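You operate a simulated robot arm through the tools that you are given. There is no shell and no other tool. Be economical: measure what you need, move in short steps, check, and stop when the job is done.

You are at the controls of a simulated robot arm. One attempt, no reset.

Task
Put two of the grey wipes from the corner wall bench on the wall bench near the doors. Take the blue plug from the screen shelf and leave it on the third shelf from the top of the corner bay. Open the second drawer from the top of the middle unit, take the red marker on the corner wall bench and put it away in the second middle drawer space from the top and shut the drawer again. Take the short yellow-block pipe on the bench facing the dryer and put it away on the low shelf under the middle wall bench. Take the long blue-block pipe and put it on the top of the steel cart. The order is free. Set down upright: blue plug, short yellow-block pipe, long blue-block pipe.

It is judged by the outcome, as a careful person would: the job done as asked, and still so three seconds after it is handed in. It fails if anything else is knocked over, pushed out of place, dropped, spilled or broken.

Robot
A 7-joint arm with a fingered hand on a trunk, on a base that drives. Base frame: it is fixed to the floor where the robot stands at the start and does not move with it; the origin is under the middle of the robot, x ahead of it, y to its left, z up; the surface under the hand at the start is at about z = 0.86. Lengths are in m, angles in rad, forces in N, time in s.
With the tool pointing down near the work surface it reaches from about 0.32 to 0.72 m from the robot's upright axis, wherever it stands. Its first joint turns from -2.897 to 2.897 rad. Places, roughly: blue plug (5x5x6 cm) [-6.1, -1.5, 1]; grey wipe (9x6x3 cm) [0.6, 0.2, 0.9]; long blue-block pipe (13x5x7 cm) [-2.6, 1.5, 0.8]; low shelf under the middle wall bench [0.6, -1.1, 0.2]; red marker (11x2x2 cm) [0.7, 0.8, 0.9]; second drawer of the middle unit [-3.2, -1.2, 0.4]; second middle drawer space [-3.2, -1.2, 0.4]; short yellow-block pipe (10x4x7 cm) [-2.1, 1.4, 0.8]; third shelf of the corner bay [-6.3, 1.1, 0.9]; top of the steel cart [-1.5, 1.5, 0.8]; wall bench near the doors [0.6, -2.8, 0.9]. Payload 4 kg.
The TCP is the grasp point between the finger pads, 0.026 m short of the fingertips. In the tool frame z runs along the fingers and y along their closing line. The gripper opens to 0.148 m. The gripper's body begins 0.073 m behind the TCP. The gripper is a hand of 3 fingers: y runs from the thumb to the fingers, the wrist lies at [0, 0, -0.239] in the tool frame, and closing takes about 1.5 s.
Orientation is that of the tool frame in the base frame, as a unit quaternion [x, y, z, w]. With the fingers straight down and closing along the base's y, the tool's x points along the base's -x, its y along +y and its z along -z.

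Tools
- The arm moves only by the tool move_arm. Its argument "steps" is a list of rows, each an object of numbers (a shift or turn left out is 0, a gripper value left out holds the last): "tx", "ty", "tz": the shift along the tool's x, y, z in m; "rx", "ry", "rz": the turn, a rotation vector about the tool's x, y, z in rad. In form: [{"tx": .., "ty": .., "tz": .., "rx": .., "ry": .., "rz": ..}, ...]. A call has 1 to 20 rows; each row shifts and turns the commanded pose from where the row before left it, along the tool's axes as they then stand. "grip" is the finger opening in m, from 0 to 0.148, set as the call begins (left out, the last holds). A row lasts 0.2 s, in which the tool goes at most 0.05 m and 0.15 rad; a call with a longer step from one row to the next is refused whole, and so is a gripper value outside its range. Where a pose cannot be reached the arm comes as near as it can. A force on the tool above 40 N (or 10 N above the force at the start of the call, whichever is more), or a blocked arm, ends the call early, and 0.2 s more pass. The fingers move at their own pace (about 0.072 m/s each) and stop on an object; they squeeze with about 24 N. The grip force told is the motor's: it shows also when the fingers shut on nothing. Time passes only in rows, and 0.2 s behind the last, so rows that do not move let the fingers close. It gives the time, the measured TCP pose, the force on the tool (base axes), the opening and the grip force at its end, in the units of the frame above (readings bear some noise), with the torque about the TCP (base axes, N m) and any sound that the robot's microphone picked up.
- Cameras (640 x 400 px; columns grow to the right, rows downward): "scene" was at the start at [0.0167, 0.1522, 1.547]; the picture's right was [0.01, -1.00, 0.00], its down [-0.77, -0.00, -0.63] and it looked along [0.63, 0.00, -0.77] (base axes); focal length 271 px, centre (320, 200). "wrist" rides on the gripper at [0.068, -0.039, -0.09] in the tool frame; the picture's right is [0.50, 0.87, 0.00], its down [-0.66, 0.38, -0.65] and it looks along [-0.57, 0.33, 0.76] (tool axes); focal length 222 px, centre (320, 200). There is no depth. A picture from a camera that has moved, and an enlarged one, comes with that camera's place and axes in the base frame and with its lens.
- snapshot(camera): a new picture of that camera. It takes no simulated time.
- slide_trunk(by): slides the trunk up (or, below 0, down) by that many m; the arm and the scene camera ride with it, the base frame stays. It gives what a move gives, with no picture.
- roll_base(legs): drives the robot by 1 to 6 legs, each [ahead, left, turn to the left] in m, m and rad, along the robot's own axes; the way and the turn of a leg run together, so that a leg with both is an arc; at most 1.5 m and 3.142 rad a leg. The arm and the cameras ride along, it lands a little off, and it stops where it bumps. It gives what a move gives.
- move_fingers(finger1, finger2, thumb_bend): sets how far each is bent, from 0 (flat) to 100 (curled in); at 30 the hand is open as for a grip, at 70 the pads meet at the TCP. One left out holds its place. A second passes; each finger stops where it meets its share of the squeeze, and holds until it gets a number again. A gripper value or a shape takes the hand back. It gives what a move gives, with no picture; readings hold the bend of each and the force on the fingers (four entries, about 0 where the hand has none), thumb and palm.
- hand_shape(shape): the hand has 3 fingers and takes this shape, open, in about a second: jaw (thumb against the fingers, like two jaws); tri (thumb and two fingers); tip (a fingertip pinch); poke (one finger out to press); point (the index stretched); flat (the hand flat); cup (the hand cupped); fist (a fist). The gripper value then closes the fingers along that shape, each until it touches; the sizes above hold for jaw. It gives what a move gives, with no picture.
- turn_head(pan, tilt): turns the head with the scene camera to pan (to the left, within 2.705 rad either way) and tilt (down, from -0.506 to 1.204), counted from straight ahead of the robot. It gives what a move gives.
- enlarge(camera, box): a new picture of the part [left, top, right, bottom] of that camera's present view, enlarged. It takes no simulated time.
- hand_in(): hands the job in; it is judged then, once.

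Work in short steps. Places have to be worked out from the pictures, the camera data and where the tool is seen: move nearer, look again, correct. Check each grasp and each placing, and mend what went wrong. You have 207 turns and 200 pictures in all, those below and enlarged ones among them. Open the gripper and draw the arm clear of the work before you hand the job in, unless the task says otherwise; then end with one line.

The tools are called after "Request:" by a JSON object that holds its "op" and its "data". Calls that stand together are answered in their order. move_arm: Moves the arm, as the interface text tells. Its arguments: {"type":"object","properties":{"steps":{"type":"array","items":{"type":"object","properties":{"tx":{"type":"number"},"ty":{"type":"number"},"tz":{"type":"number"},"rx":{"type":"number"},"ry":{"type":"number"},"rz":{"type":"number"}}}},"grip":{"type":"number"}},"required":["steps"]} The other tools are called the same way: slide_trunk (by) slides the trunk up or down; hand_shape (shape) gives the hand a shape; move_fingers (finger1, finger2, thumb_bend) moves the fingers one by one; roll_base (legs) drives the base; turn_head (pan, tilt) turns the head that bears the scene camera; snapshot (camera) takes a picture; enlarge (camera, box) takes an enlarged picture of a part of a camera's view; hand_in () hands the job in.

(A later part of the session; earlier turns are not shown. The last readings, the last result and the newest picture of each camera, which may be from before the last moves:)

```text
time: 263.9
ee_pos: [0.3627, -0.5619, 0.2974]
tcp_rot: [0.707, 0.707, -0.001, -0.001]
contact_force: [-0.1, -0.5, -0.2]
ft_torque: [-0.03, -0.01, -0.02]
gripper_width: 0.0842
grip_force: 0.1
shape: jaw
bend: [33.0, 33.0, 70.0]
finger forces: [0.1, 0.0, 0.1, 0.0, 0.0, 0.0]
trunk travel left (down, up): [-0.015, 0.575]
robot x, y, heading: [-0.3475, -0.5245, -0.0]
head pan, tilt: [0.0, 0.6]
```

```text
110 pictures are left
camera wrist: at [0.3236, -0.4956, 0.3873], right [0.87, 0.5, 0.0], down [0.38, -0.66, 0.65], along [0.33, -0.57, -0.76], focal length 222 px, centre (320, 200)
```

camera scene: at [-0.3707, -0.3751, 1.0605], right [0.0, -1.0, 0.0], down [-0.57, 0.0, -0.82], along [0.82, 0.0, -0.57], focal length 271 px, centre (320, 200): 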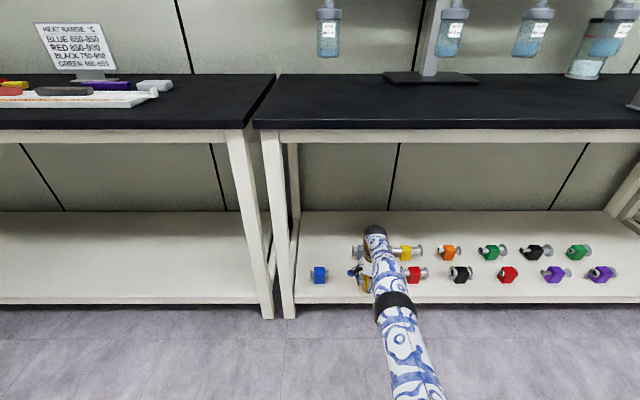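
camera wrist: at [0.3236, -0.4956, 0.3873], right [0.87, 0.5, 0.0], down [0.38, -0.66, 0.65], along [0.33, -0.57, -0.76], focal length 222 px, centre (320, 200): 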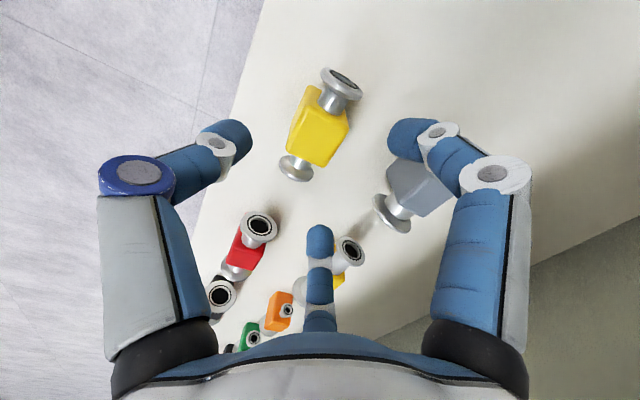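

The yellow pipe stands upright in its slot. I back out, raise the trunk, and head for the red marker.

Request:
{"op": "roll_base", "data": {"legs": [[-0.4, 0, 0]]}}

Request:
{"op": "slide_trunk", "data": {"by": 0.4}}

Request:
{"op": "slide_trunk", "data": {"by": 0.11}}

Request:
{"op": "move_arm", "data": {"steps": [{"tz": -0.05, "ty": -0.01}, {"tz": -0.05, "ty": -0.01}, {"tz": -0.05, "ty": -0.01}, {"tz": -0.05, "ty": -0.01}, {"tz": -0.05, "ty": -0.01}, {"tz": -0.05, "ty": -0.01}]}}

Request:
{"op": "snapshot", "data": {"camera": "scene"}}

Request:
{"op": "roll_base", "data": {"legs": [[0, 1.3, 0]]}}

Request:
{"op": "snapshot", "data": {"camera": "scene"}}

```text
time: 266.4
ee_pos: [-0.0397, -0.561, 0.2982]
tcp_rot: [0.708, 0.706, 0.0, 0.0]
contact_force: [0.2, 0.0, 0.2]
ft_torque: [0.02, 0.0, -0.02]
gripper_width: 0.0842
grip_force: 0.0
shape: jaw
bend: [33.0, 33.0, 70.0]
finger forces: [0.1, 0.1, 0.0, 0.0, 0.0, 0.0]
trunk travel left (down, up): [-0.015, 0.575]
robot x, y, heading: [-0.7463, -0.5278, 0.003]
head pan, tilt: [0.0, 0.6]
```

```text
time: 270.2
ee_pos: [-0.0397, -0.5603, 0.6974]
tcp_rot: [0.708, 0.706, 0.0, 0.0]
contact_force: [0.7, 0.0, 0.3]
ft_torque: [-0.03, 0.0, -0.04]
gripper_width: 0.0844
grip_force: 0.1
shape: jaw
bend: [33.0, 33.0, 70.0]
finger forces: [0.1, 0.0, 0.0, 0.1, 0.1, 0.0]
trunk travel left (down, up): [-0.415, 0.175]
robot x, y, heading: [-0.7497, -0.5246, 0.002]
head pan, tilt: [0.0, 0.6]
```

```text
time: 271.6
ee_pos: [-0.0389, -0.5617, 0.8075]
tcp_rot: [0.708, 0.707, -0.001, 0.0]
contact_force: [0.3, -0.5, 0.9]
ft_torque: [0.05, -0.02, 0.0]
gripper_width: 0.0844
grip_force: 0.0
shape: jaw
bend: [33.0, 33.0, 70.0]
finger forces: [0.0, 0.1, 0.0, 0.0, 0.1, 0.0]
trunk travel left (down, up): [-0.525, 0.065]
robot x, y, heading: [-0.7468, -0.5288, 0.002]
head pan, tilt: [0.0, 0.6]
```

```text
refused: row 1 steps farther than a row can; nothing moved
```

```text
109 pictures are left
camera scene: at [-0.7181, -0.3747, 1.5705], right [0.0, -1.0, 0.0], down [-0.57, 0.0, -0.82], along [0.82, 0.0, -0.57], focal length 271 px, centre (320, 200)
```

scene: 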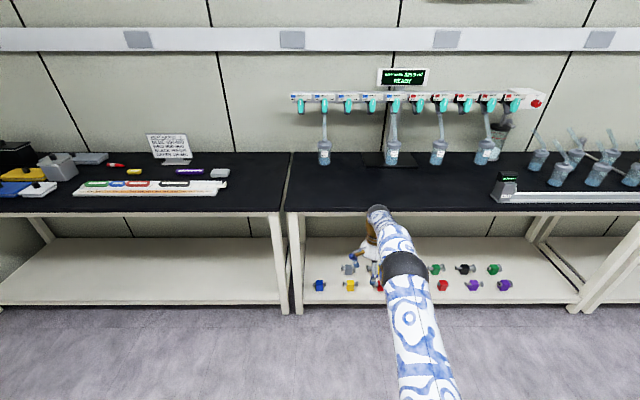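

```text
time: 278.2
ee_pos: [-0.0413, 0.7506, 0.8074]
tcp_rot: [0.706, 0.709, 0.0, 0.0]
contact_force: [0.5, -1.4, -0.7]
ft_torque: [0.02, -0.02, 0.0]
gripper_width: 0.0845
grip_force: 0.0
shape: jaw
bend: [33.0, 33.0, 70.0]
finger forces: [0.0, 0.1, 0.0, 0.0, 0.0, 0.1]
trunk travel left (down, up): [-0.525, 0.065]
robot x, y, heading: [-0.7486, 0.783, 0.004]
head pan, tilt: [0.0, 0.6]
```

```text
108 pictures are left
camera scene: at [-0.7206, 0.9341, 1.5705], right [0.0, -1.0, 0.0], down [-0.57, 0.0, -0.82], along [0.82, 0.0, -0.57], focal length 271 px, centre (320, 200)
```

scene: 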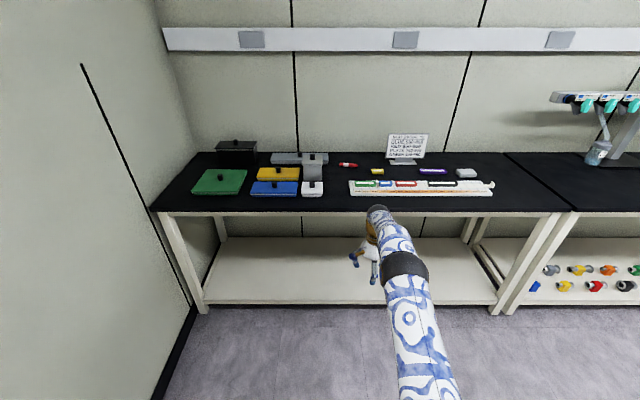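

Raise the hand to ~1.15 first, then roll up to the bench.

Request:
{"op": "move_arm", "data": {"steps": [{"tz": -0.045, "ty": -0.008}, {"tz": -0.045, "ty": -0.008}, {"tz": -0.045, "ty": -0.008}, {"tz": -0.045, "ty": -0.008}, {"tz": -0.045, "ty": -0.008}, {"tz": -0.045, "ty": -0.008}, {"tz": -0.045, "ty": -0.008}], "grip": 0.07}}

Request:
{"op": "roll_base", "data": {"legs": [[0.73, 0.026, 0]]}}

Request:
{"op": "snapshot", "data": {"camera": "wrist"}}

Request:
{"op": "snapshot", "data": {"camera": "scene"}}

```text
time: 279.8
ee_pos: [-0.0978, 0.7498, 1.1235]
tcp_rot: [0.706, 0.708, 0.0, 0.001]
contact_force: [0.3, 0.5, 0.8]
ft_torque: [0.03, -0.01, 0.01]
gripper_width: 0.0705
grip_force: 0.1
shape: jaw
bend: [37.0, 37.0, 70.0]
finger forces: [0.0, 0.1, 0.0, 0.0, 0.0, 0.1]
trunk travel left (down, up): [-0.525, 0.065]
robot x, y, heading: [-0.7495, 0.7804, 0.002]
head pan, tilt: [0.0, 0.6]
```

```text
time: 283.8
ee_pos: [0.6393, 0.7861, 1.1222]
tcp_rot: [0.703, 0.711, 0.001, 0.0]
contact_force: [0.2, -0.7, 0.3]
ft_torque: [0.0, 0.03, 0.03]
gripper_width: 0.0704
grip_force: 0.0
shape: jaw
bend: [37.0, 37.0, 70.0]
finger forces: [0.1, 0.0, 0.1, 0.0, 0.1, 0.0]
trunk travel left (down, up): [-0.525, 0.065]
robot x, y, heading: [-0.0126, 0.8112, 0.011]
head pan, tilt: [0.0, 0.6]
```

```text
107 pictures are left
camera wrist: at [0.5984, 0.8512, 1.2123], right [0.86, 0.51, 0.0], down [0.39, -0.65, 0.65], along [0.33, -0.56, -0.76], focal length 222 px, centre (320, 200)
```

wrist: 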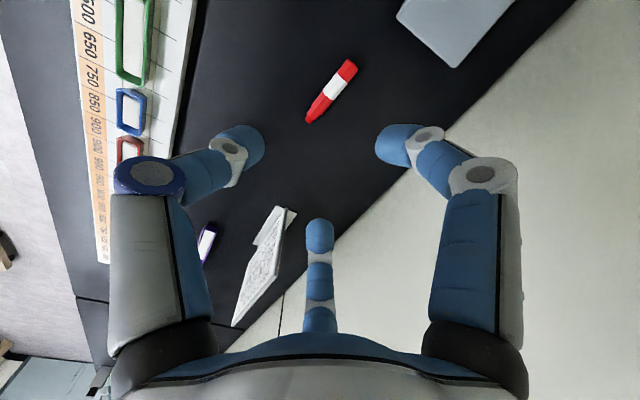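

```text
106 pictures are left
camera scene: at [0.0138, 0.9658, 1.5705], right [0.01, -1.0, 0.0], down [-0.57, -0.01, -0.82], along [0.82, 0.01, -0.57], focal length 271 px, centre (320, 200)
```

scene: 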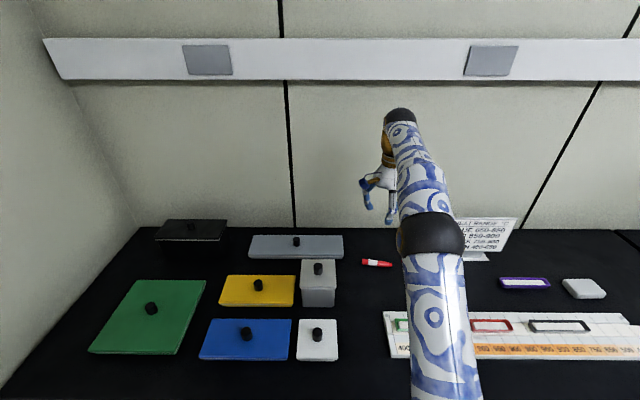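

Marker centre is at (0.655, 0.777), turned ~7° from the tool. I align and descend to 0.95, then check.

Request:
{"op": "move_arm", "data": {"steps": [{"tx": -0.009, "ty": 0.016, "rz": 0.11}, {"tz": 0.04}, {"tz": 0.04}, {"tz": 0.04}, {"tz": 0.04}]}}

Request:
{"op": "snapshot", "data": {"camera": "wrist"}}

```text
time: 285.0
ee_pos: [0.6508, 0.7764, 0.9612]
tcp_rot: [0.741, 0.671, 0.001, 0.0]
contact_force: [0.4, -0.8, 0.1]
ft_torque: [0.03, -0.01, 0.0]
gripper_width: 0.0701
grip_force: 0.2
shape: jaw
bend: [37.0, 37.0, 70.0]
finger forces: [0.0, 0.0, 0.0, 0.0, 0.1, 0.0]
out of reach, approached as far as the arm can: row 1
trunk travel left (down, up): [-0.525, 0.065]
robot x, y, heading: [-0.0104, 0.8143, 0.012]
head pan, tilt: [0.0, 0.6]
```

```text
105 pictures are left
camera wrist: at [0.6183, 0.8461, 1.0503], right [0.91, 0.41, 0.0], down [0.31, -0.69, 0.65], along [0.27, -0.6, -0.76], focal length 222 px, centre (320, 200)
```

wrist: 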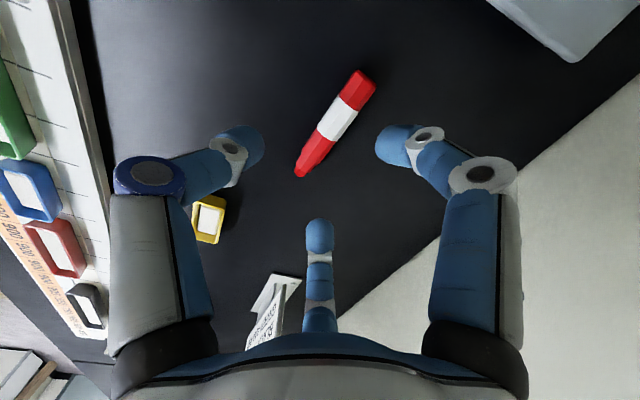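

Aligned. I go down to 0.887 and close.

Request:
{"op": "move_arm", "data": {"steps": [{"ty": 0.003, "tz": 0.03}, {"tz": 0.03}, {"tz": 0.014}]}}

Request:
{"op": "move_arm", "data": {"steps": [{}, {}, {}, {}, {}, {}], "grip": 0.0}}

Request:
{"op": "snapshot", "data": {"camera": "wrist"}}

```text
time: 285.8
ee_pos: [0.6533, 0.7768, 0.8871]
tcp_rot: [0.741, 0.671, -0.001, 0.0]
contact_force: [0.6, -0.3, -0.6]
ft_torque: [0.01, 0.0, 0.01]
gripper_width: 0.0704
grip_force: 0.1
shape: jaw
bend: [37.0, 37.0, 70.0]
finger forces: [0.0, 0.0, 0.1, 0.1, 0.0, 0.0]
trunk travel left (down, up): [-0.525, 0.065]
robot x, y, heading: [-0.0159, 0.8157, 0.015]
head pan, tilt: [0.0, 0.6]
```

```text
time: 287.2
ee_pos: [0.654, 0.7765, 0.8879]
tcp_rot: [0.742, 0.671, -0.001, -0.001]
contact_force: [0.1, -0.4, -0.5]
ft_torque: [-0.01, -0.03, 0.01]
gripper_width: 0.0191
grip_force: 23.7
shape: jaw
bend: [75.0, 75.0, 70.0]
finger forces: [0.0, 0.1, 0.0, 0.0, 22.7, 0.0]
trunk travel left (down, up): [-0.525, 0.065]
robot x, y, heading: [-0.0129, 0.8131, 0.011]
head pan, tilt: [0.0, 0.6]
```

```text
104 pictures are left
camera wrist: at [0.6208, 0.8458, 0.9777], right [0.91, 0.41, 0.0], down [0.31, -0.69, 0.65], along [0.27, -0.6, -0.76], focal length 222 px, centre (320, 200)
```

wrist: 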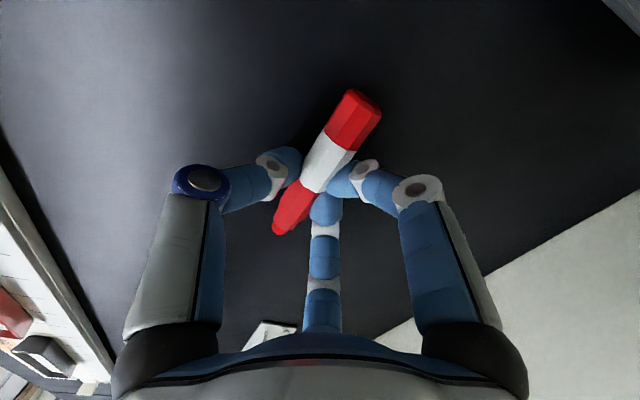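

Width 0.019 matches the marker. Lift and check that it follows.

Request:
{"op": "move_arm", "data": {"steps": [{"tz": -0.03}, {"tz": -0.04}, {"tz": -0.04}]}}

Request:
{"op": "snapshot", "data": {"camera": "wrist"}}

```text
time: 288.0
ee_pos: [0.6538, 0.7791, 0.9979]
tcp_rot: [0.741, 0.671, 0.001, -0.001]
contact_force: [0.8, 0.3, 1.1]
ft_torque: [0.01, 0.01, 0.01]
gripper_width: 0.0192
grip_force: 24.2
shape: jaw
bend: [75.0, 75.0, 70.0]
finger forces: [0.1, 0.0, 0.0, 0.1, 22.7, 0.0]
trunk travel left (down, up): [-0.525, 0.065]
robot x, y, heading: [-0.0116, 0.8141, 0.013]
head pan, tilt: [0.0, 0.6]
```

```text
103 pictures are left
camera wrist: at [0.6214, 0.8463, 1.0883], right [0.91, 0.41, 0.0], down [0.31, -0.69, 0.65], along [0.27, -0.6, -0.76], focal length 222 px, centre (320, 200)
```

wrist: 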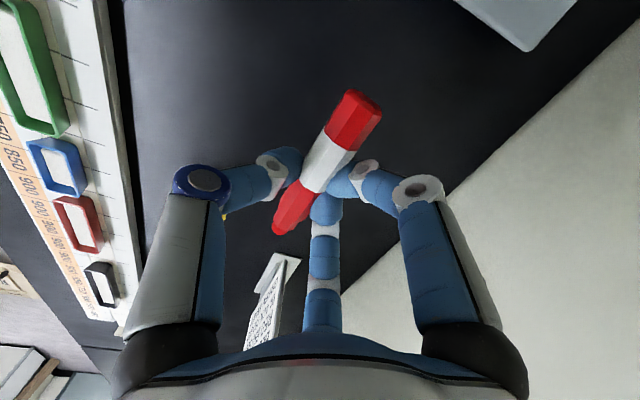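

The marker is held. I drive back to the open drawer, turning to face it, and turn the tool so the marker lies along the compartment.

Request:
{"op": "move_arm", "data": {"steps": [{"tz": -0.04}, {"tz": -0.04}]}}

Request:
{"op": "roll_base", "data": {"legs": [[-0.6, 0, -0.013], [-1.4, -0.25, 0], [-0.7, -0.2, 0], [0, 0, -1.57]]}}

Request:
{"op": "move_arm", "data": {"steps": [{"rz": -0.14}, {"rz": -0.14}, {"rz": -0.14}, {"rz": -0.14}, {"rz": -0.14}, {"rz": -0.14}, {"rz": -0.14}, {"rz": -0.14}, {"rz": -0.14}, {"rz": -0.14}, {"rz": -0.14}, {"rz": -0.13}]}}

Request:
{"op": "turn_head", "data": {"pan": -0.5, "tilt": 0.75}}

Request:
{"op": "snapshot", "data": {"camera": "scene"}}

Request:
{"op": "snapshot", "data": {"camera": "wrist"}}

```text
time: 288.6
ee_pos: [0.654, 0.776, 1.0777]
tcp_rot: [0.741, 0.671, 0.001, 0.0]
contact_force: [0.0, 0.5, -0.5]
ft_torque: [0.0, 0.03, 0.0]
gripper_width: 0.019
grip_force: 23.9
shape: jaw
bend: [75.0, 76.0, 70.0]
finger forces: [0.1, 0.0, 0.0, 0.0, 22.6, 0.0]
trunk travel left (down, up): [-0.525, 0.065]
robot x, y, heading: [-0.0143, 0.8153, 0.009]
head pan, tilt: [0.0, 0.6]
```

```text
time: 306.0
ee_pos: [-2.7511, -0.306, 1.0776]
tcp_rot: [0.998, -0.057, 0.0, -0.001]
contact_force: [-0.2, -0.3, 0.1]
ft_torque: [0.04, 0.01, -0.04]
gripper_width: 0.0189
grip_force: 23.6
shape: jaw
bend: [75.0, 76.0, 70.0]
finger forces: [0.1, 0.0, 0.1, 0.0, 22.1, 0.0]
trunk travel left (down, up): [-0.525, 0.065]
robot x, y, heading: [-2.7047, 0.3604, -1.579]
head pan, tilt: [0.0, 0.6]
```

```text
time: 308.6
ee_pos: [-2.7498, -0.3051, 1.0772]
tcp_rot: [0.712, 0.702, -0.001, 0.0]
contact_force: [0.6, -0.8, -0.3]
ft_torque: [0.01, 0.04, 0.0]
gripper_width: 0.0185
grip_force: 23.4
shape: jaw
bend: [75.0, 76.0, 70.0]
finger forces: [0.0, 0.0, 0.1, 0.1, 22.1, 0.0]
trunk travel left (down, up): [-0.525, 0.065]
robot x, y, heading: [-2.7012, 0.3623, -1.579]
head pan, tilt: [0.0, 0.6]
```

```text
time: 309.6
ee_pos: [-2.7502, -0.3054, 1.0767]
tcp_rot: [0.714, 0.7, 0.001, 0.0]
contact_force: [0.3, -0.5, 0.2]
ft_torque: [-0.02, 0.01, -0.02]
gripper_width: 0.0187
grip_force: 23.9
shape: jaw
bend: [75.0, 76.0, 70.0]
finger forces: [0.1, 0.1, 0.0, 0.0, 22.1, 0.0]
trunk travel left (down, up): [-0.525, 0.065]
robot x, y, heading: [-2.7019, 0.3599, -1.582]
head pan, tilt: [-0.499, 0.75]
```

```text
102 pictures are left
camera scene: at [-2.5902, 0.348, 1.5576], right [-0.88, 0.48, 0.0], down [0.33, 0.6, -0.73], along [-0.35, -0.64, -0.68], focal length 271 px, centre (320, 200)
```

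scene: 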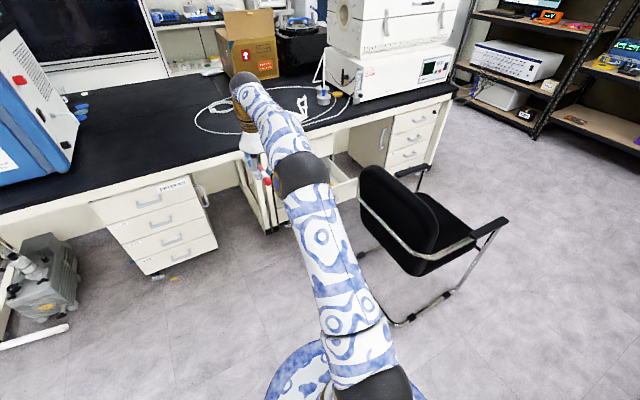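

```text
101 pictures are left
camera wrist: at [-2.7889, -0.2394, 1.1666], right [0.88, 0.48, 0.0], down [0.37, -0.66, 0.65], along [0.32, -0.57, -0.76], focal length 222 px, centre (320, 200)
```

wrist: 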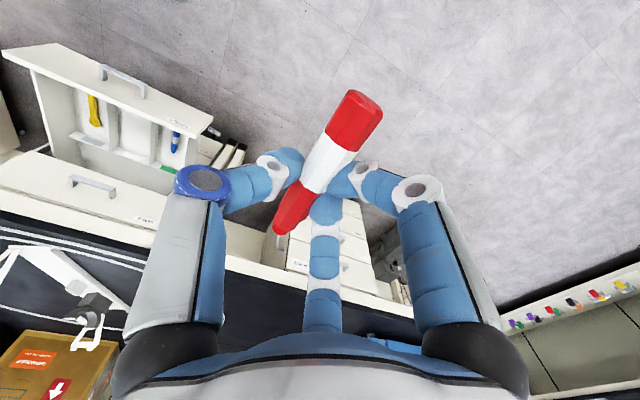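

Now lower the trunk, swing the hand to the right and roll so that it hangs above the middle compartment (~(-3.185, -0.79)).

Request:
{"op": "slide_trunk", "data": {"by": -0.4}}

Request:
{"op": "move_arm", "data": {"steps": [{"ty": -0.036, "tx": 0.012}, {"ty": -0.036, "tx": 0.012}, {"ty": -0.036, "tx": 0.012}, {"ty": -0.036, "tx": 0.012}, {"ty": -0.036, "tx": 0.012}, {"ty": -0.036, "tx": 0.012}, {"ty": -0.036, "tx": 0.012}, {"ty": -0.036, "tx": 0.012}]}}

Request:
{"op": "roll_base", "data": {"legs": [[0.45, 0, 0.01]]}}

Request:
{"op": "snapshot", "data": {"camera": "scene"}}

Request:
{"op": "snapshot", "data": {"camera": "wrist"}}

```text
time: 313.4
ee_pos: [-2.7502, -0.3052, 0.6766]
tcp_rot: [0.713, 0.701, 0.0, 0.0]
contact_force: [0.4, -0.4, 1.2]
ft_torque: [-0.01, 0.0, 0.03]
gripper_width: 0.0188
grip_force: 24.3
shape: jaw
bend: [75.0, 76.0, 70.0]
finger forces: [0.1, 0.1, 0.0, 0.1, 22.1, 0.0]
trunk travel left (down, up): [-0.125, 0.465]
robot x, y, heading: [-2.7028, 0.3601, -1.58]
head pan, tilt: [-0.499, 0.75]
```

```text
time: 315.2
ee_pos: [-3.0389, -0.2033, 0.6773]
tcp_rot: [0.714, 0.7, 0.0, 0.0]
contact_force: [-0.5, -0.2, -0.2]
ft_torque: [-0.03, -0.01, -0.01]
gripper_width: 0.0188
grip_force: 23.8
shape: jaw
bend: [75.0, 76.0, 70.0]
finger forces: [0.0, 0.0, 0.0, 0.0, 22.1, 0.0]
trunk travel left (down, up): [-0.125, 0.465]
robot x, y, heading: [-2.7032, 0.3636, -1.577]
head pan, tilt: [-0.499, 0.75]
```

```text
time: 317.9
ee_pos: [-3.0348, -0.6616, 0.6771]
tcp_rot: [0.71, 0.704, 0.0, 0.0]
contact_force: [-0.3, -0.1, -0.4]
ft_torque: [0.01, -0.01, 0.02]
gripper_width: 0.0187
grip_force: 23.7
shape: jaw
bend: [75.0, 76.0, 70.0]
finger forces: [0.0, 0.1, 0.0, 0.0, 22.1, 0.1]
trunk travel left (down, up): [-0.125, 0.465]
robot x, y, heading: [-2.7003, -0.0929, -1.567]
head pan, tilt: [-0.499, 0.75]
```

```text
100 pictures are left
camera scene: at [-2.5914, -0.1064, 1.1576], right [-0.88, 0.48, 0.0], down [0.33, 0.6, -0.73], along [-0.35, -0.64, -0.68], focal length 271 px, centre (320, 200)
```

scene: 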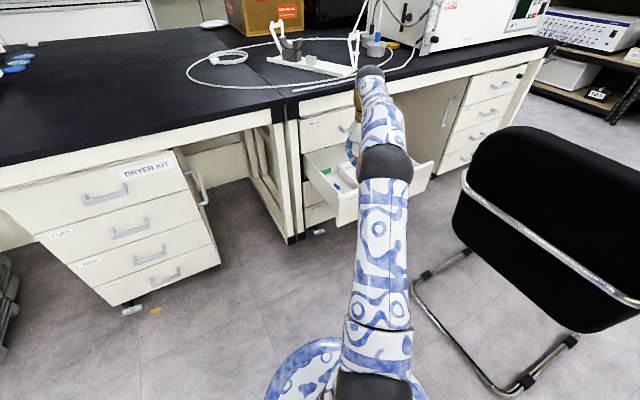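

```text
99 pictures are left
camera wrist: at [-3.0726, -0.5957, 0.7665], right [0.87, 0.49, 0.0], down [0.37, -0.66, 0.65], along [0.32, -0.57, -0.76], focal length 222 px, centre (320, 200)
```

wrist: 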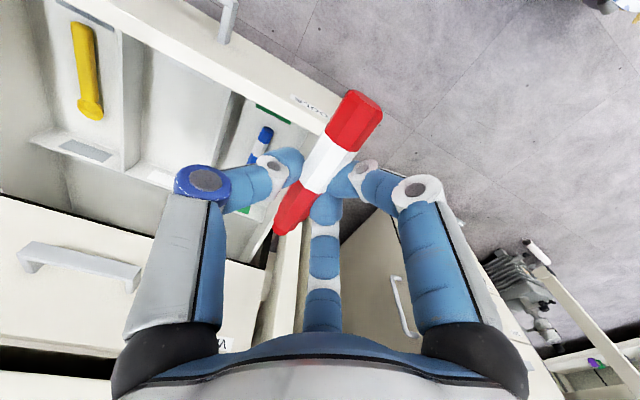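

The middle compartment is centred at about (-3.19, -0.785). I roll the base so the tool is over it.

Request:
{"op": "roll_base", "data": {"legs": [[0.123, -0.153, 0]]}}

Request:
{"op": "snapshot", "data": {"camera": "wrist"}}

Request:
{"op": "snapshot", "data": {"camera": "scene"}}

```text
time: 319.5
ee_pos: [-3.188, -0.7851, 0.6772]
tcp_rot: [0.711, 0.704, 0.0, 0.0]
contact_force: [0.6, 0.4, 0.1]
ft_torque: [-0.01, -0.01, -0.02]
gripper_width: 0.0189
grip_force: 24.2
shape: jaw
bend: [75.0, 76.0, 70.0]
finger forces: [0.1, 0.0, 0.0, 0.0, 22.1, 0.1]
trunk travel left (down, up): [-0.125, 0.465]
robot x, y, heading: [-2.8573, -0.2194, -1.57]
head pan, tilt: [-0.499, 0.75]
```

```text
98 pictures are left
camera wrist: at [-3.2266, -0.7194, 0.7665], right [0.87, 0.49, 0.0], down [0.37, -0.66, 0.65], along [0.32, -0.57, -0.76], focal length 222 px, centre (320, 200)
```

wrist: 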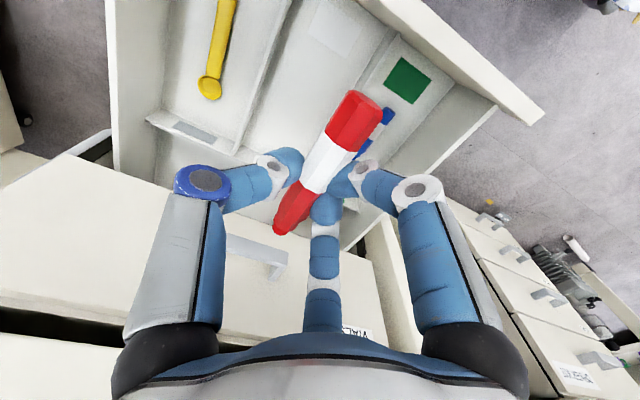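

```text
97 pictures are left
camera scene: at [-2.7448, -0.2305, 1.1576], right [-0.88, 0.48, 0.0], down [0.33, 0.6, -0.73], along [-0.35, -0.64, -0.68], focal length 271 px, centre (320, 200)
```

scene: 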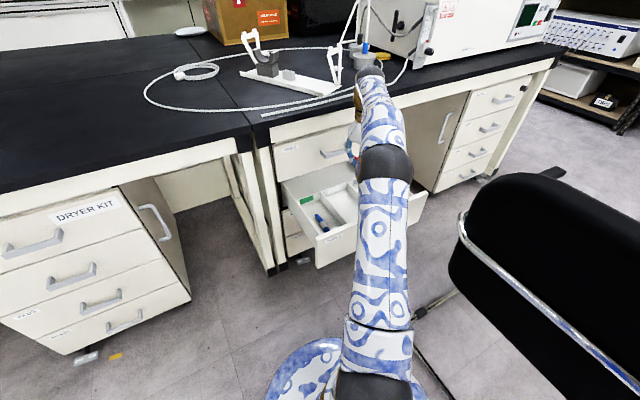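

Well centred. I lower to z≈0.48 and look.

Request:
{"op": "move_arm", "data": {"steps": [{"tz": 0.04}, {"tz": 0.04}, {"tz": 0.04}, {"tz": 0.04}, {"tz": 0.035}]}}

Request:
{"op": "snapshot", "data": {"camera": "wrist"}}

Request:
{"op": "enlarge", "data": {"camera": "scene", "box": [260, 110, 440, 280]}}

```text
time: 320.7
ee_pos: [-3.186, -0.7846, 0.4822]
tcp_rot: [0.71, 0.704, 0.0, 0.0]
contact_force: [0.0, -0.4, 0.0]
ft_torque: [-0.03, -0.02, 0.01]
gripper_width: 0.0189
grip_force: 24.3
shape: jaw
bend: [76.0, 76.0, 70.0]
finger forces: [0.0, 0.0, 0.0, 0.0, 22.1, 0.1]
trunk travel left (down, up): [-0.125, 0.465]
robot x, y, heading: [-2.8573, -0.2143, -1.568]
head pan, tilt: [-0.499, 0.75]
```

```text
96 pictures are left
camera wrist: at [-3.2258, -0.7186, 0.5719], right [0.87, 0.49, 0.0], down [0.37, -0.66, 0.65], along [0.32, -0.57, -0.76], focal length 222 px, centre (320, 200)
```

wrist: 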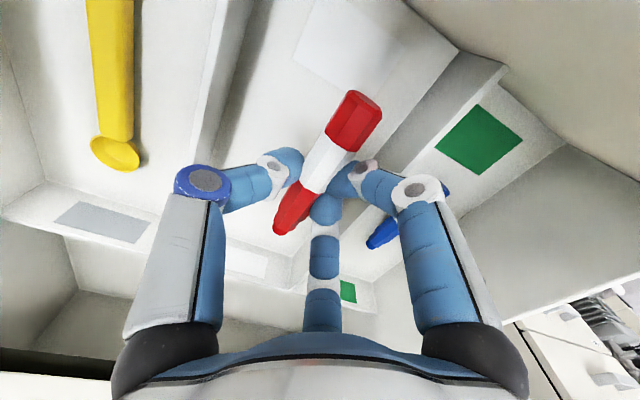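

```text
2.35 times, centred on (350, 195) of scene
camera zoom: at [-2.7447, -0.2304, 1.1577], right [-0.88, 0.48, 0.0], down [0.33, 0.6, -0.73], along [-0.35, -0.64, -0.68], focal length 637 px, centre (249, 212)
```

zoom: 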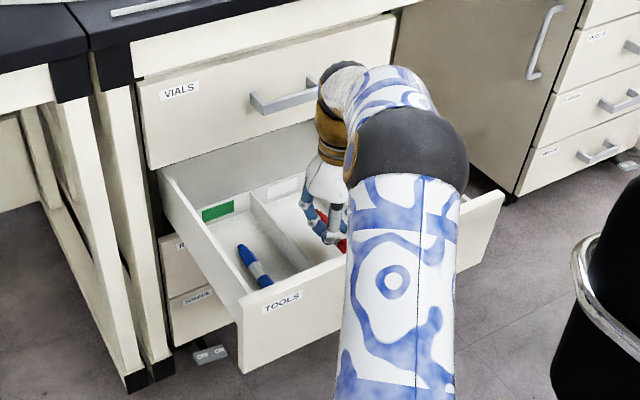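

Right over the empty middle compartment. Lowering gently until the marker touches.

Request:
{"op": "move_arm", "data": {"steps": [{"tz": 0.015}, {"tz": 0.015}, {}]}}

Request:
{"op": "move_arm", "data": {"steps": [{"tz": 0.006}, {"tz": 0.006}, {}]}}

```text
time: 321.5
ee_pos: [-3.1869, -0.7856, 0.4522]
tcp_rot: [0.711, 0.704, 0.0, 0.0]
contact_force: [-0.4, 0.0, -0.4]
ft_torque: [0.02, 0.0, -0.02]
gripper_width: 0.0186
grip_force: 23.7
shape: jaw
bend: [76.0, 76.0, 70.0]
finger forces: [0.0, 0.0, 0.0, 0.0, 22.1, 0.0]
trunk travel left (down, up): [-0.125, 0.465]
robot x, y, heading: [-2.8539, -0.2168, -1.567]
head pan, tilt: [-0.499, 0.75]
```

```text
time: 322.3
ee_pos: [-3.1884, -0.7849, 0.4399]
tcp_rot: [0.711, 0.703, 0.0, 0.0]
contact_force: [0.2, 0.3, -0.4]
ft_torque: [0.02, -0.02, 0.02]
gripper_width: 0.0188
grip_force: 24.4
shape: jaw
bend: [76.0, 76.0, 70.0]
finger forces: [0.0, 0.1, 0.0, 0.2, 22.1, 0.1]
trunk travel left (down, up): [-0.125, 0.465]
robot x, y, heading: [-2.8555, -0.2222, -1.57]
head pan, tilt: [-0.499, 0.75]
```

Request:
{"op": "move_arm", "data": {"steps": [{"tz": 0.005}, {"tz": 0.005}, {}]}}

Request:
{"op": "snapshot", "data": {"camera": "wrist"}}

```text
time: 323.1
ee_pos: [-3.1894, -0.7857, 0.4318]
tcp_rot: [0.71, 0.704, -0.001, 0.0]
contact_force: [-0.3, 0.8, 11.8]
ft_torque: [0.04, 0.21, 0.0]
gripper_width: 0.0193
grip_force: 23.8
shape: jaw
bend: [75.0, 76.0, 70.0]
finger forces: [0.1, 0.0, 0.0, 0.0, 36.4, 0.0]
trunk travel left (down, up): [-0.125, 0.465]
robot x, y, heading: [-2.8557, -0.2177, -1.572]
head pan, tilt: [-0.499, 0.75]
```

```text
94 pictures are left
camera wrist: at [-3.227, -0.719, 0.5209], right [0.87, 0.49, 0.0], down [0.37, -0.66, 0.65], along [0.32, -0.57, -0.76], focal length 222 px, centre (320, 200)
```

wrist: 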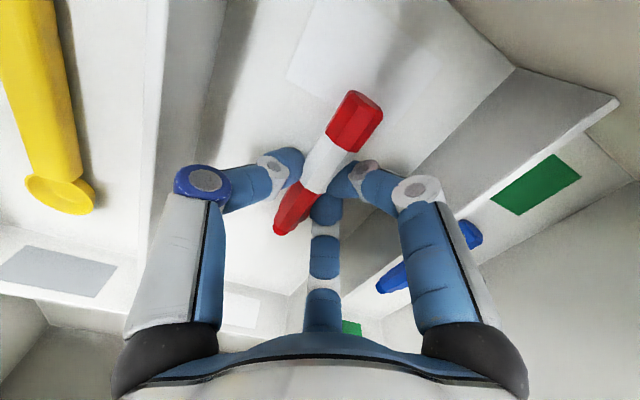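

Marker is on the compartment floor. I open modestly so the fingers stay clear of the dividers, then rise.

Request:
{"op": "move_arm", "data": {"steps": [{}, {}, {}, {}], "grip": 0.045}}

Request:
{"op": "move_arm", "data": {"steps": [{"tz": -0.02}, {"tz": -0.03}, {"tz": -0.04}, {"tz": -0.04}, {"tz": -0.04}, {"tz": -0.04}]}}

Request:
{"op": "snapshot", "data": {"camera": "wrist"}}

```text
time: 324.1
ee_pos: [-3.1882, -0.7858, 0.4306]
tcp_rot: [0.711, 0.704, 0.0, -0.001]
contact_force: [0.4, -0.2, 10.8]
ft_torque: [-0.05, 0.04, 0.03]
gripper_width: 0.0434
grip_force: 0.1
shape: jaw
bend: [78.0, 78.0, 71.0]
finger forces: [3.5, 3.6, 0.0, 0.0, 3.9, 0.0]
trunk travel left (down, up): [-0.125, 0.465]
robot x, y, heading: [-2.8594, -0.2171, -1.57]
head pan, tilt: [-0.499, 0.75]
```

```text
time: 325.5
ee_pos: [-3.1887, -0.784, 0.6391]
tcp_rot: [0.711, 0.704, 0.0, 0.0]
contact_force: [-0.6, -1.0, 0.2]
ft_torque: [0.03, -0.01, 0.01]
gripper_width: 0.0449
grip_force: 0.1
shape: jaw
bend: [77.0, 77.0, 70.0]
finger forces: [0.1, 0.0, 0.1, 0.1, 0.0, 0.0]
trunk travel left (down, up): [-0.125, 0.465]
robot x, y, heading: [-2.8585, -0.2179, -1.569]
head pan, tilt: [-0.499, 0.75]
```

```text
93 pictures are left
camera wrist: at [-3.2273, -0.7188, 0.7291], right [0.87, 0.49, 0.0], down [0.37, -0.66, 0.65], along [0.32, -0.57, -0.76], focal length 222 px, centre (320, 200)
```

wrist: 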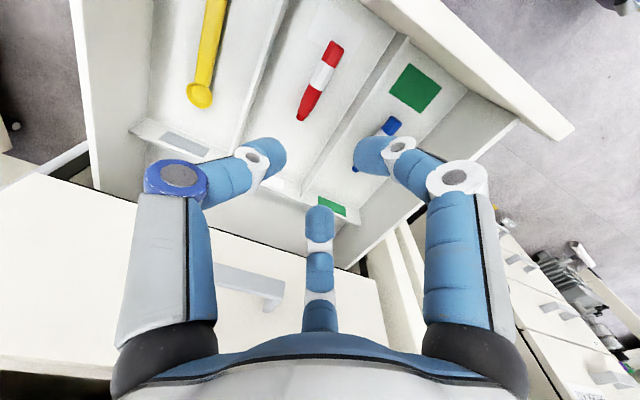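

The red marker lies in the empty compartment. Now to shut the drawer: I back off diagonally, then tip the hand horizontal with fingers closed to push the drawer front.

Request:
{"op": "roll_base", "data": {"legs": [[-0.35, 0.15, 0]]}}

Request:
{"op": "move_arm", "data": {"steps": [{"ry": -0.143}, {"ry": -0.143}, {"ry": -0.143}, {"ry": -0.143}, {"ry": -0.143}, {"ry": -0.143}, {"ry": -0.143}, {"ry": -0.143}, {"ry": -0.143}, {"ry": -0.143}, {"ry": -0.141}], "grip": 0.0}}

Request:
{"op": "snapshot", "data": {"camera": "scene"}}

Request:
{"op": "snapshot", "data": {"camera": "wrist"}}

```text
time: 327.9
ee_pos: [-3.039, -0.4348, 0.6395]
tcp_rot: [0.711, 0.703, 0.0, 0.0]
contact_force: [-0.5, 0.2, 0.7]
ft_torque: [-0.02, -0.04, -0.02]
gripper_width: 0.0446
grip_force: 0.2
shape: jaw
bend: [77.0, 77.0, 70.0]
finger forces: [0.1, 0.0, 0.1, 0.0, 0.0, 0.0]
trunk travel left (down, up): [-0.125, 0.465]
robot x, y, heading: [-2.7059, 0.1328, -1.57]
head pan, tilt: [-0.499, 0.75]
```

```text
time: 330.3
ee_pos: [-3.0399, -0.4339, 0.6399]
tcp_rot: [-0.502, -0.496, 0.505, -0.497]
contact_force: [-0.1, 0.7, 0.5]
ft_torque: [0.01, -0.03, -0.02]
gripper_width: 0.0001
grip_force: 23.9
shape: jaw
bend: [70.0, 70.0, 70.0]
finger forces: [0.0, 0.0, 0.0, 0.0, 0.1, 0.0]
trunk travel left (down, up): [-0.125, 0.465]
robot x, y, heading: [-2.71, 0.1314, -1.573]
head pan, tilt: [-0.499, 0.75]
```

```text
92 pictures are left
camera scene: at [-2.5944, 0.1194, 1.1577], right [-0.88, 0.48, 0.0], down [0.33, 0.6, -0.73], along [-0.35, -0.64, -0.68], focal length 271 px, centre (320, 200)
```

scene: 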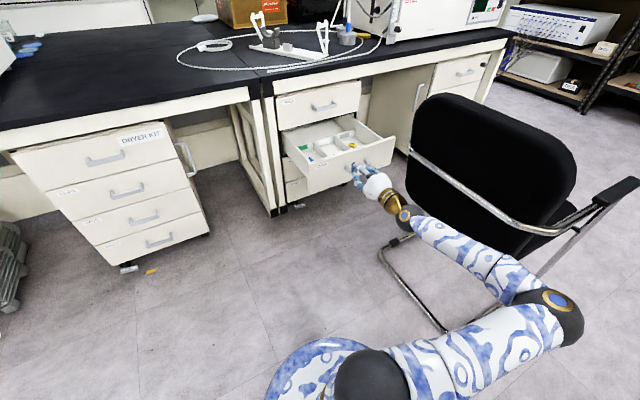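

```text
91 pictures are left
camera wrist: at [-3.0775, -0.3456, 0.5717], right [0.87, -0.01, -0.5], down [0.39, 0.65, 0.65], along [0.32, -0.76, 0.57], focal length 222 px, centre (320, 200)
```

wrist: 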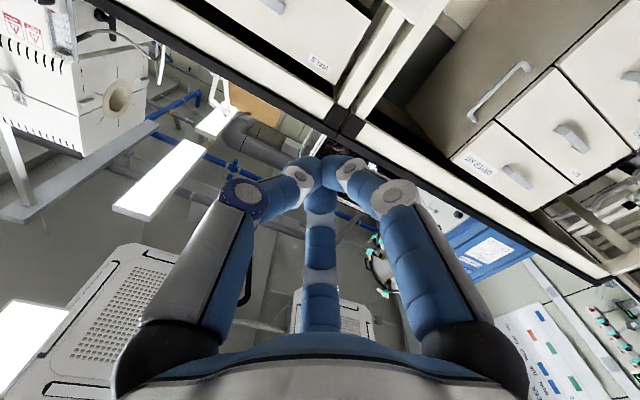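

The elbow swung out toward the chair in this pose, so I undo it and use the earlier wrist roll that kept the arm compact.

Request:
{"op": "move_arm", "data": {"steps": [{"ry": 0.143}, {"ry": 0.143}, {"ry": 0.143}, {"ry": 0.143}, {"ry": 0.143}, {"ry": 0.143}, {"ry": 0.143}, {"ry": 0.143}, {"ry": 0.143}, {"ry": 0.143}, {"ry": 0.141}]}}

Request:
{"op": "move_arm", "data": {"steps": [{"rz": 0.143}, {"rz": 0.143}, {"rz": 0.143}, {"rz": 0.143}, {"rz": 0.143}, {"rz": 0.143}, {"rz": 0.143}, {"rz": 0.143}, {"rz": 0.143}, {"rz": 0.143}, {"rz": 0.141}]}}

Request:
{"op": "snapshot", "data": {"camera": "scene"}}

```text
time: 332.7
ee_pos: [-3.0393, -0.4331, 0.6383]
tcp_rot: [0.712, 0.702, 0.001, 0.0]
contact_force: [-0.6, -0.1, 0.1]
ft_torque: [0.0, -0.02, 0.01]
gripper_width: 0.0
grip_force: 24.4
shape: jaw
bend: [70.0, 70.0, 70.0]
finger forces: [0.0, 0.1, 0.1, 0.0, 0.1, 0.1]
trunk travel left (down, up): [-0.125, 0.465]
robot x, y, heading: [-2.7051, 0.1321, -1.565]
head pan, tilt: [-0.499, 0.75]
```

```text
time: 335.1
ee_pos: [-3.0384, -0.4336, 0.6396]
tcp_rot: [1.0, -0.007, 0.0, 0.0]
contact_force: [0.4, -0.5, 0.5]
ft_torque: [0.01, -0.01, -0.01]
gripper_width: 0.0002
grip_force: 24.2
shape: jaw
bend: [70.0, 70.0, 70.0]
finger forces: [0.0, 0.1, 0.1, 0.1, 0.0, 0.1]
trunk travel left (down, up): [-0.125, 0.465]
robot x, y, heading: [-2.7038, 0.128, -1.573]
head pan, tilt: [-0.499, 0.75]
```

```text
90 pictures are left
camera scene: at [-2.5945, 0.1192, 1.1576], right [-0.88, 0.48, 0.0], down [0.33, 0.6, -0.73], along [-0.35, -0.64, -0.68], focal length 271 px, centre (320, 200)
```

scene: 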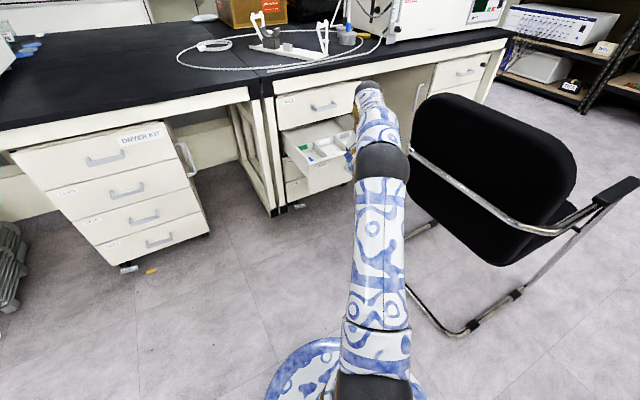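

The chair is untouched. I move the hand left first, tip it forward, and then check the elbow.

Request:
{"op": "move_arm", "data": {"steps": [{"tx": 0.04}, {"tx": 0.04}, {"tx": 0.04}, {"tx": 0.04}, {"tx": 0.04}, {"rx": -0.143}, {"rx": -0.143}, {"rx": -0.143}, {"rx": -0.143}, {"rx": -0.143}, {"rx": -0.143}, {"rx": -0.143}, {"rx": -0.143}, {"rx": -0.143}, {"rx": -0.143}, {"rx": -0.141}]}}

Request:
{"op": "snapshot", "data": {"camera": "scene"}}

```text
time: 338.5
ee_pos: [-2.838, -0.4352, 0.6405]
tcp_rot: [0.707, -0.003, -0.003, 0.707]
contact_force: [0.0, 0.5, 0.2]
ft_torque: [-0.02, -0.02, -0.01]
gripper_width: 0.0
grip_force: 23.8
shape: jaw
bend: [70.0, 70.0, 70.0]
finger forces: [0.0, 0.0, 0.0, 0.0, 0.0, 0.1]
trunk travel left (down, up): [-0.125, 0.465]
robot x, y, heading: [-2.7072, 0.1338, -1.57]
head pan, tilt: [-0.499, 0.75]
```

```text
89 pictures are left
camera scene: at [-2.5944, 0.1195, 1.1577], right [-0.88, 0.48, 0.0], down [0.33, 0.6, -0.73], along [-0.35, -0.64, -0.68], focal length 271 px, centre (320, 200)
```

scene: 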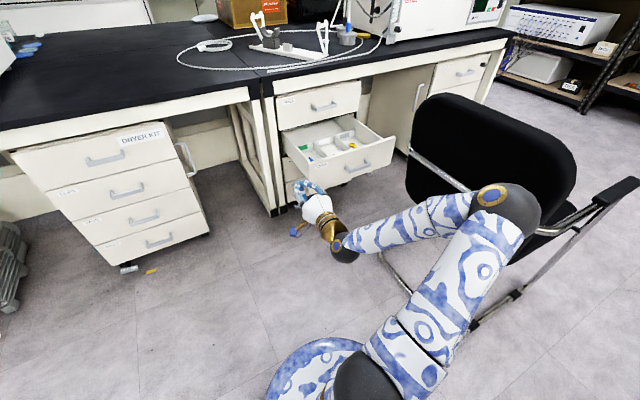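

Elbow is still clear of the chair. I lower the fist in front of the drawer's left part, extending forward, and look again.

Request:
{"op": "move_arm", "data": {"steps": [{"tz": 0.03, "ty": -0.03}, {"tz": 0.03, "ty": -0.03}, {"tz": 0.03, "ty": -0.03}, {"tx": -0.03, "ty": -0.03}, {"tx": -0.03, "ty": -0.03}, {"tx": -0.03, "ty": -0.03}, {"tx": -0.03}, {"tx": -0.03}]}}

Request:
{"op": "snapshot", "data": {"camera": "scene"}}

Request:
{"op": "snapshot", "data": {"camera": "wrist"}}

```text
time: 340.3
ee_pos: [-2.9901, -0.5236, 0.4595]
tcp_rot: [0.708, -0.003, -0.004, 0.707]
contact_force: [-0.5, 0.1, -0.9]
ft_torque: [0.01, 0.0, 0.03]
gripper_width: 0.0
grip_force: 23.9
shape: jaw
bend: [70.0, 70.0, 70.0]
finger forces: [0.0, 0.0, 0.0, 0.0, 0.1, 0.0]
trunk travel left (down, up): [-0.125, 0.465]
robot x, y, heading: [-2.7048, 0.1281, -1.568]
head pan, tilt: [-0.499, 0.75]
```

```text
88 pictures are left
camera scene: at [-2.5944, 0.1193, 1.1576], right [-0.88, 0.48, 0.0], down [0.33, 0.6, -0.73], along [-0.35, -0.64, -0.68], focal length 271 px, centre (320, 200)
```

scene: 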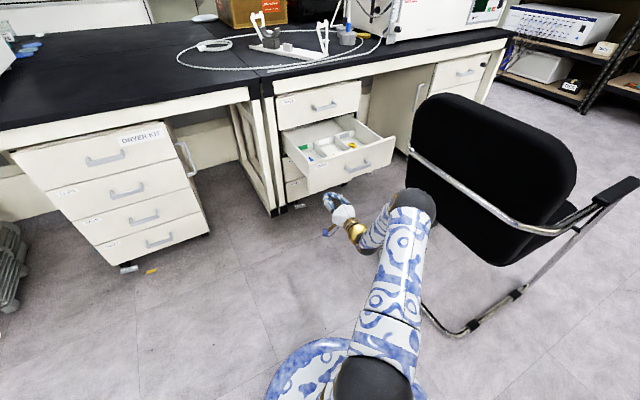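

```text
87 pictures are left
camera wrist: at [-2.9221, -0.4361, 0.4195], right [0.5, -0.01, 0.87], down [-0.65, 0.66, 0.38], along [-0.57, -0.75, 0.33], focal length 222 px, centre (320, 200)
```

wrist: 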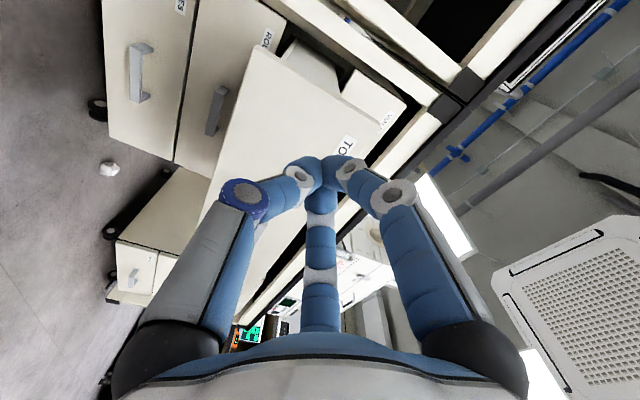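

The arm is compact again. I shift 4 cm toward the drawer's middle and push straight forward.

Request:
{"op": "move_arm", "data": {"steps": [{"tx": -0.04}, {"tz": 0.03}, {"tz": 0.03}, {"tz": 0.03}, {"tz": 0.03}, {"tz": 0.03}, {"tz": 0.03}, {"tz": 0.03}, {"tz": 0.03}]}}

Request:
{"op": "snapshot", "data": {"camera": "scene"}}

```text
time: 342.3
ee_pos: [-3.0264, -0.7034, 0.463]
tcp_rot: [0.707, -0.003, -0.004, 0.707]
contact_force: [0.2, 0.3, 0.0]
ft_torque: [0.03, -0.01, 0.01]
gripper_width: 0.0
grip_force: 24.1
shape: jaw
bend: [70.0, 70.0, 70.0]
finger forces: [0.0, 0.0, 0.0, 0.1, 0.1, 0.1]
out of reach, approached as far as the arm can: row 7, 8, 9
trunk travel left (down, up): [-0.125, 0.465]
robot x, y, heading: [-2.704, 0.132, -1.573]
head pan, tilt: [-0.499, 0.75]
```

```text
86 pictures are left
camera scene: at [-2.5945, 0.1192, 1.1576], right [-0.88, 0.48, 0.0], down [0.33, 0.6, -0.73], along [-0.35, -0.64, -0.68], focal length 271 px, centre (320, 200)
```

scene: 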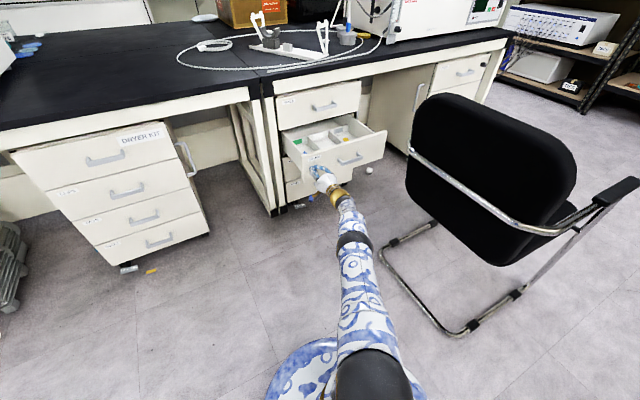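

The drawer slides. The arm is extended now, so I push on with the base, 0.18 m first.

Request:
{"op": "roll_base", "data": {"legs": [[0.18, 0, 0]]}}

Request:
{"op": "enlarge", "data": {"camera": "scene", "box": [220, 60, 440, 240]}}

```text
time: 343.8
ee_pos: [-3.0229, -0.885, 0.4638]
tcp_rot: [0.707, -0.004, -0.003, 0.707]
contact_force: [0.5, -0.5, 0.3]
ft_torque: [-0.01, -0.03, 0.01]
gripper_width: 0.0
grip_force: 24.2
shape: jaw
bend: [70.0, 70.0, 70.0]
finger forces: [0.0, 0.1, 0.0, 0.0, 0.0, 0.1]
trunk travel left (down, up): [-0.125, 0.465]
robot x, y, heading: [-2.7029, -0.0469, -1.57]
head pan, tilt: [-0.499, 0.75]
```

```text
2.22 times, centred on (330, 150) of scene
camera zoom: at [-2.5945, -0.0603, 1.1576], right [-0.88, 0.48, 0.0], down [0.33, 0.6, -0.73], along [-0.35, -0.64, -0.68], focal length 601 px, centre (298, 311)
```

zoom: 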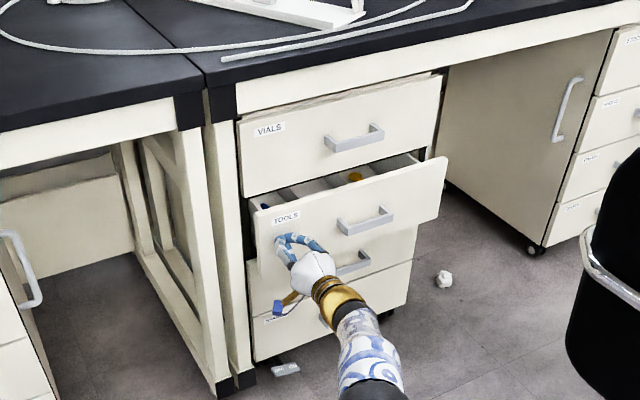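

Nearly shut. A further 5 cm.

Request:
{"op": "roll_base", "data": {"legs": [[0.05, 0, 0]]}}

Request:
{"op": "enlarge", "data": {"camera": "scene", "box": [220, 60, 440, 240]}}

```text
time: 344.7
ee_pos: [-3.0232, -0.9343, 0.4628]
tcp_rot: [0.708, -0.004, -0.004, 0.706]
contact_force: [-0.3, -0.2, 0.6]
ft_torque: [-0.03, 0.01, -0.01]
gripper_width: 0.0
grip_force: 23.9
shape: jaw
bend: [70.0, 70.0, 70.0]
finger forces: [0.0, 0.0, 0.1, 0.0, 0.1, 0.0]
trunk travel left (down, up): [-0.125, 0.465]
robot x, y, heading: [-2.707, -0.0956, -1.572]
head pan, tilt: [-0.499, 0.75]
```

```text
2.22 times, centred on (330, 150) of scene
camera zoom: at [-2.5945, -0.1105, 1.1576], right [-0.88, 0.48, 0.0], down [0.33, 0.6, -0.73], along [-0.35, -0.64, -0.68], focal length 601 px, centre (298, 311)
```

zoom: 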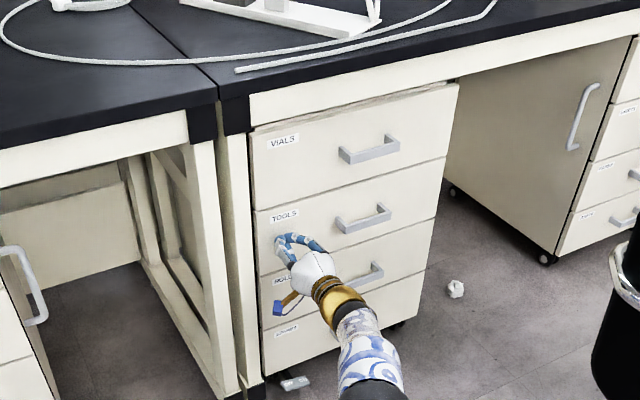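

Almost flush; a last gentle nudge of 1.5 cm.

Request:
{"op": "roll_base", "data": {"legs": [[0.015, 0, 0]]}}

Request:
{"op": "enlarge", "data": {"camera": "scene", "box": [260, 60, 400, 180]}}

```text
time: 345.6
ee_pos: [-3.026, -0.9438, 0.4619]
tcp_rot: [0.707, -0.004, -0.003, 0.707]
contact_force: [1.3, 6.3, 0.8]
ft_torque: [0.0, 0.0, -0.01]
gripper_width: 0.0
grip_force: 23.8
shape: jaw
bend: [70.0, 70.0, 70.0]
finger forces: [0.1, 0.0, 0.0, 0.0, 0.1, 0.0]
trunk travel left (down, up): [-0.125, 0.465]
robot x, y, heading: [-2.705, -0.1086, -1.576]
head pan, tilt: [-0.499, 0.75]
stopped in leg 1: the force on the tool passed its limit at 60 N (the readings are from after the stop); the commanded pose is now the measured one
```

```text
3.33 times, centred on (330, 120) of scene
camera zoom: at [-2.5943, -0.121, 1.1576], right [-0.88, 0.48, 0.0], down [0.33, 0.6, -0.73], along [-0.35, -0.64, -0.68], focal length 902 px, centre (287, 467)
```

zoom: 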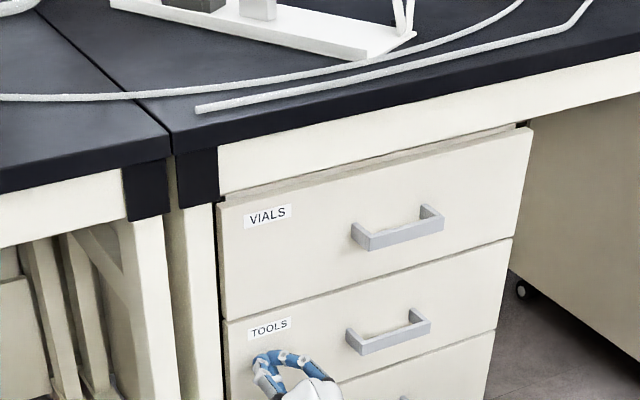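

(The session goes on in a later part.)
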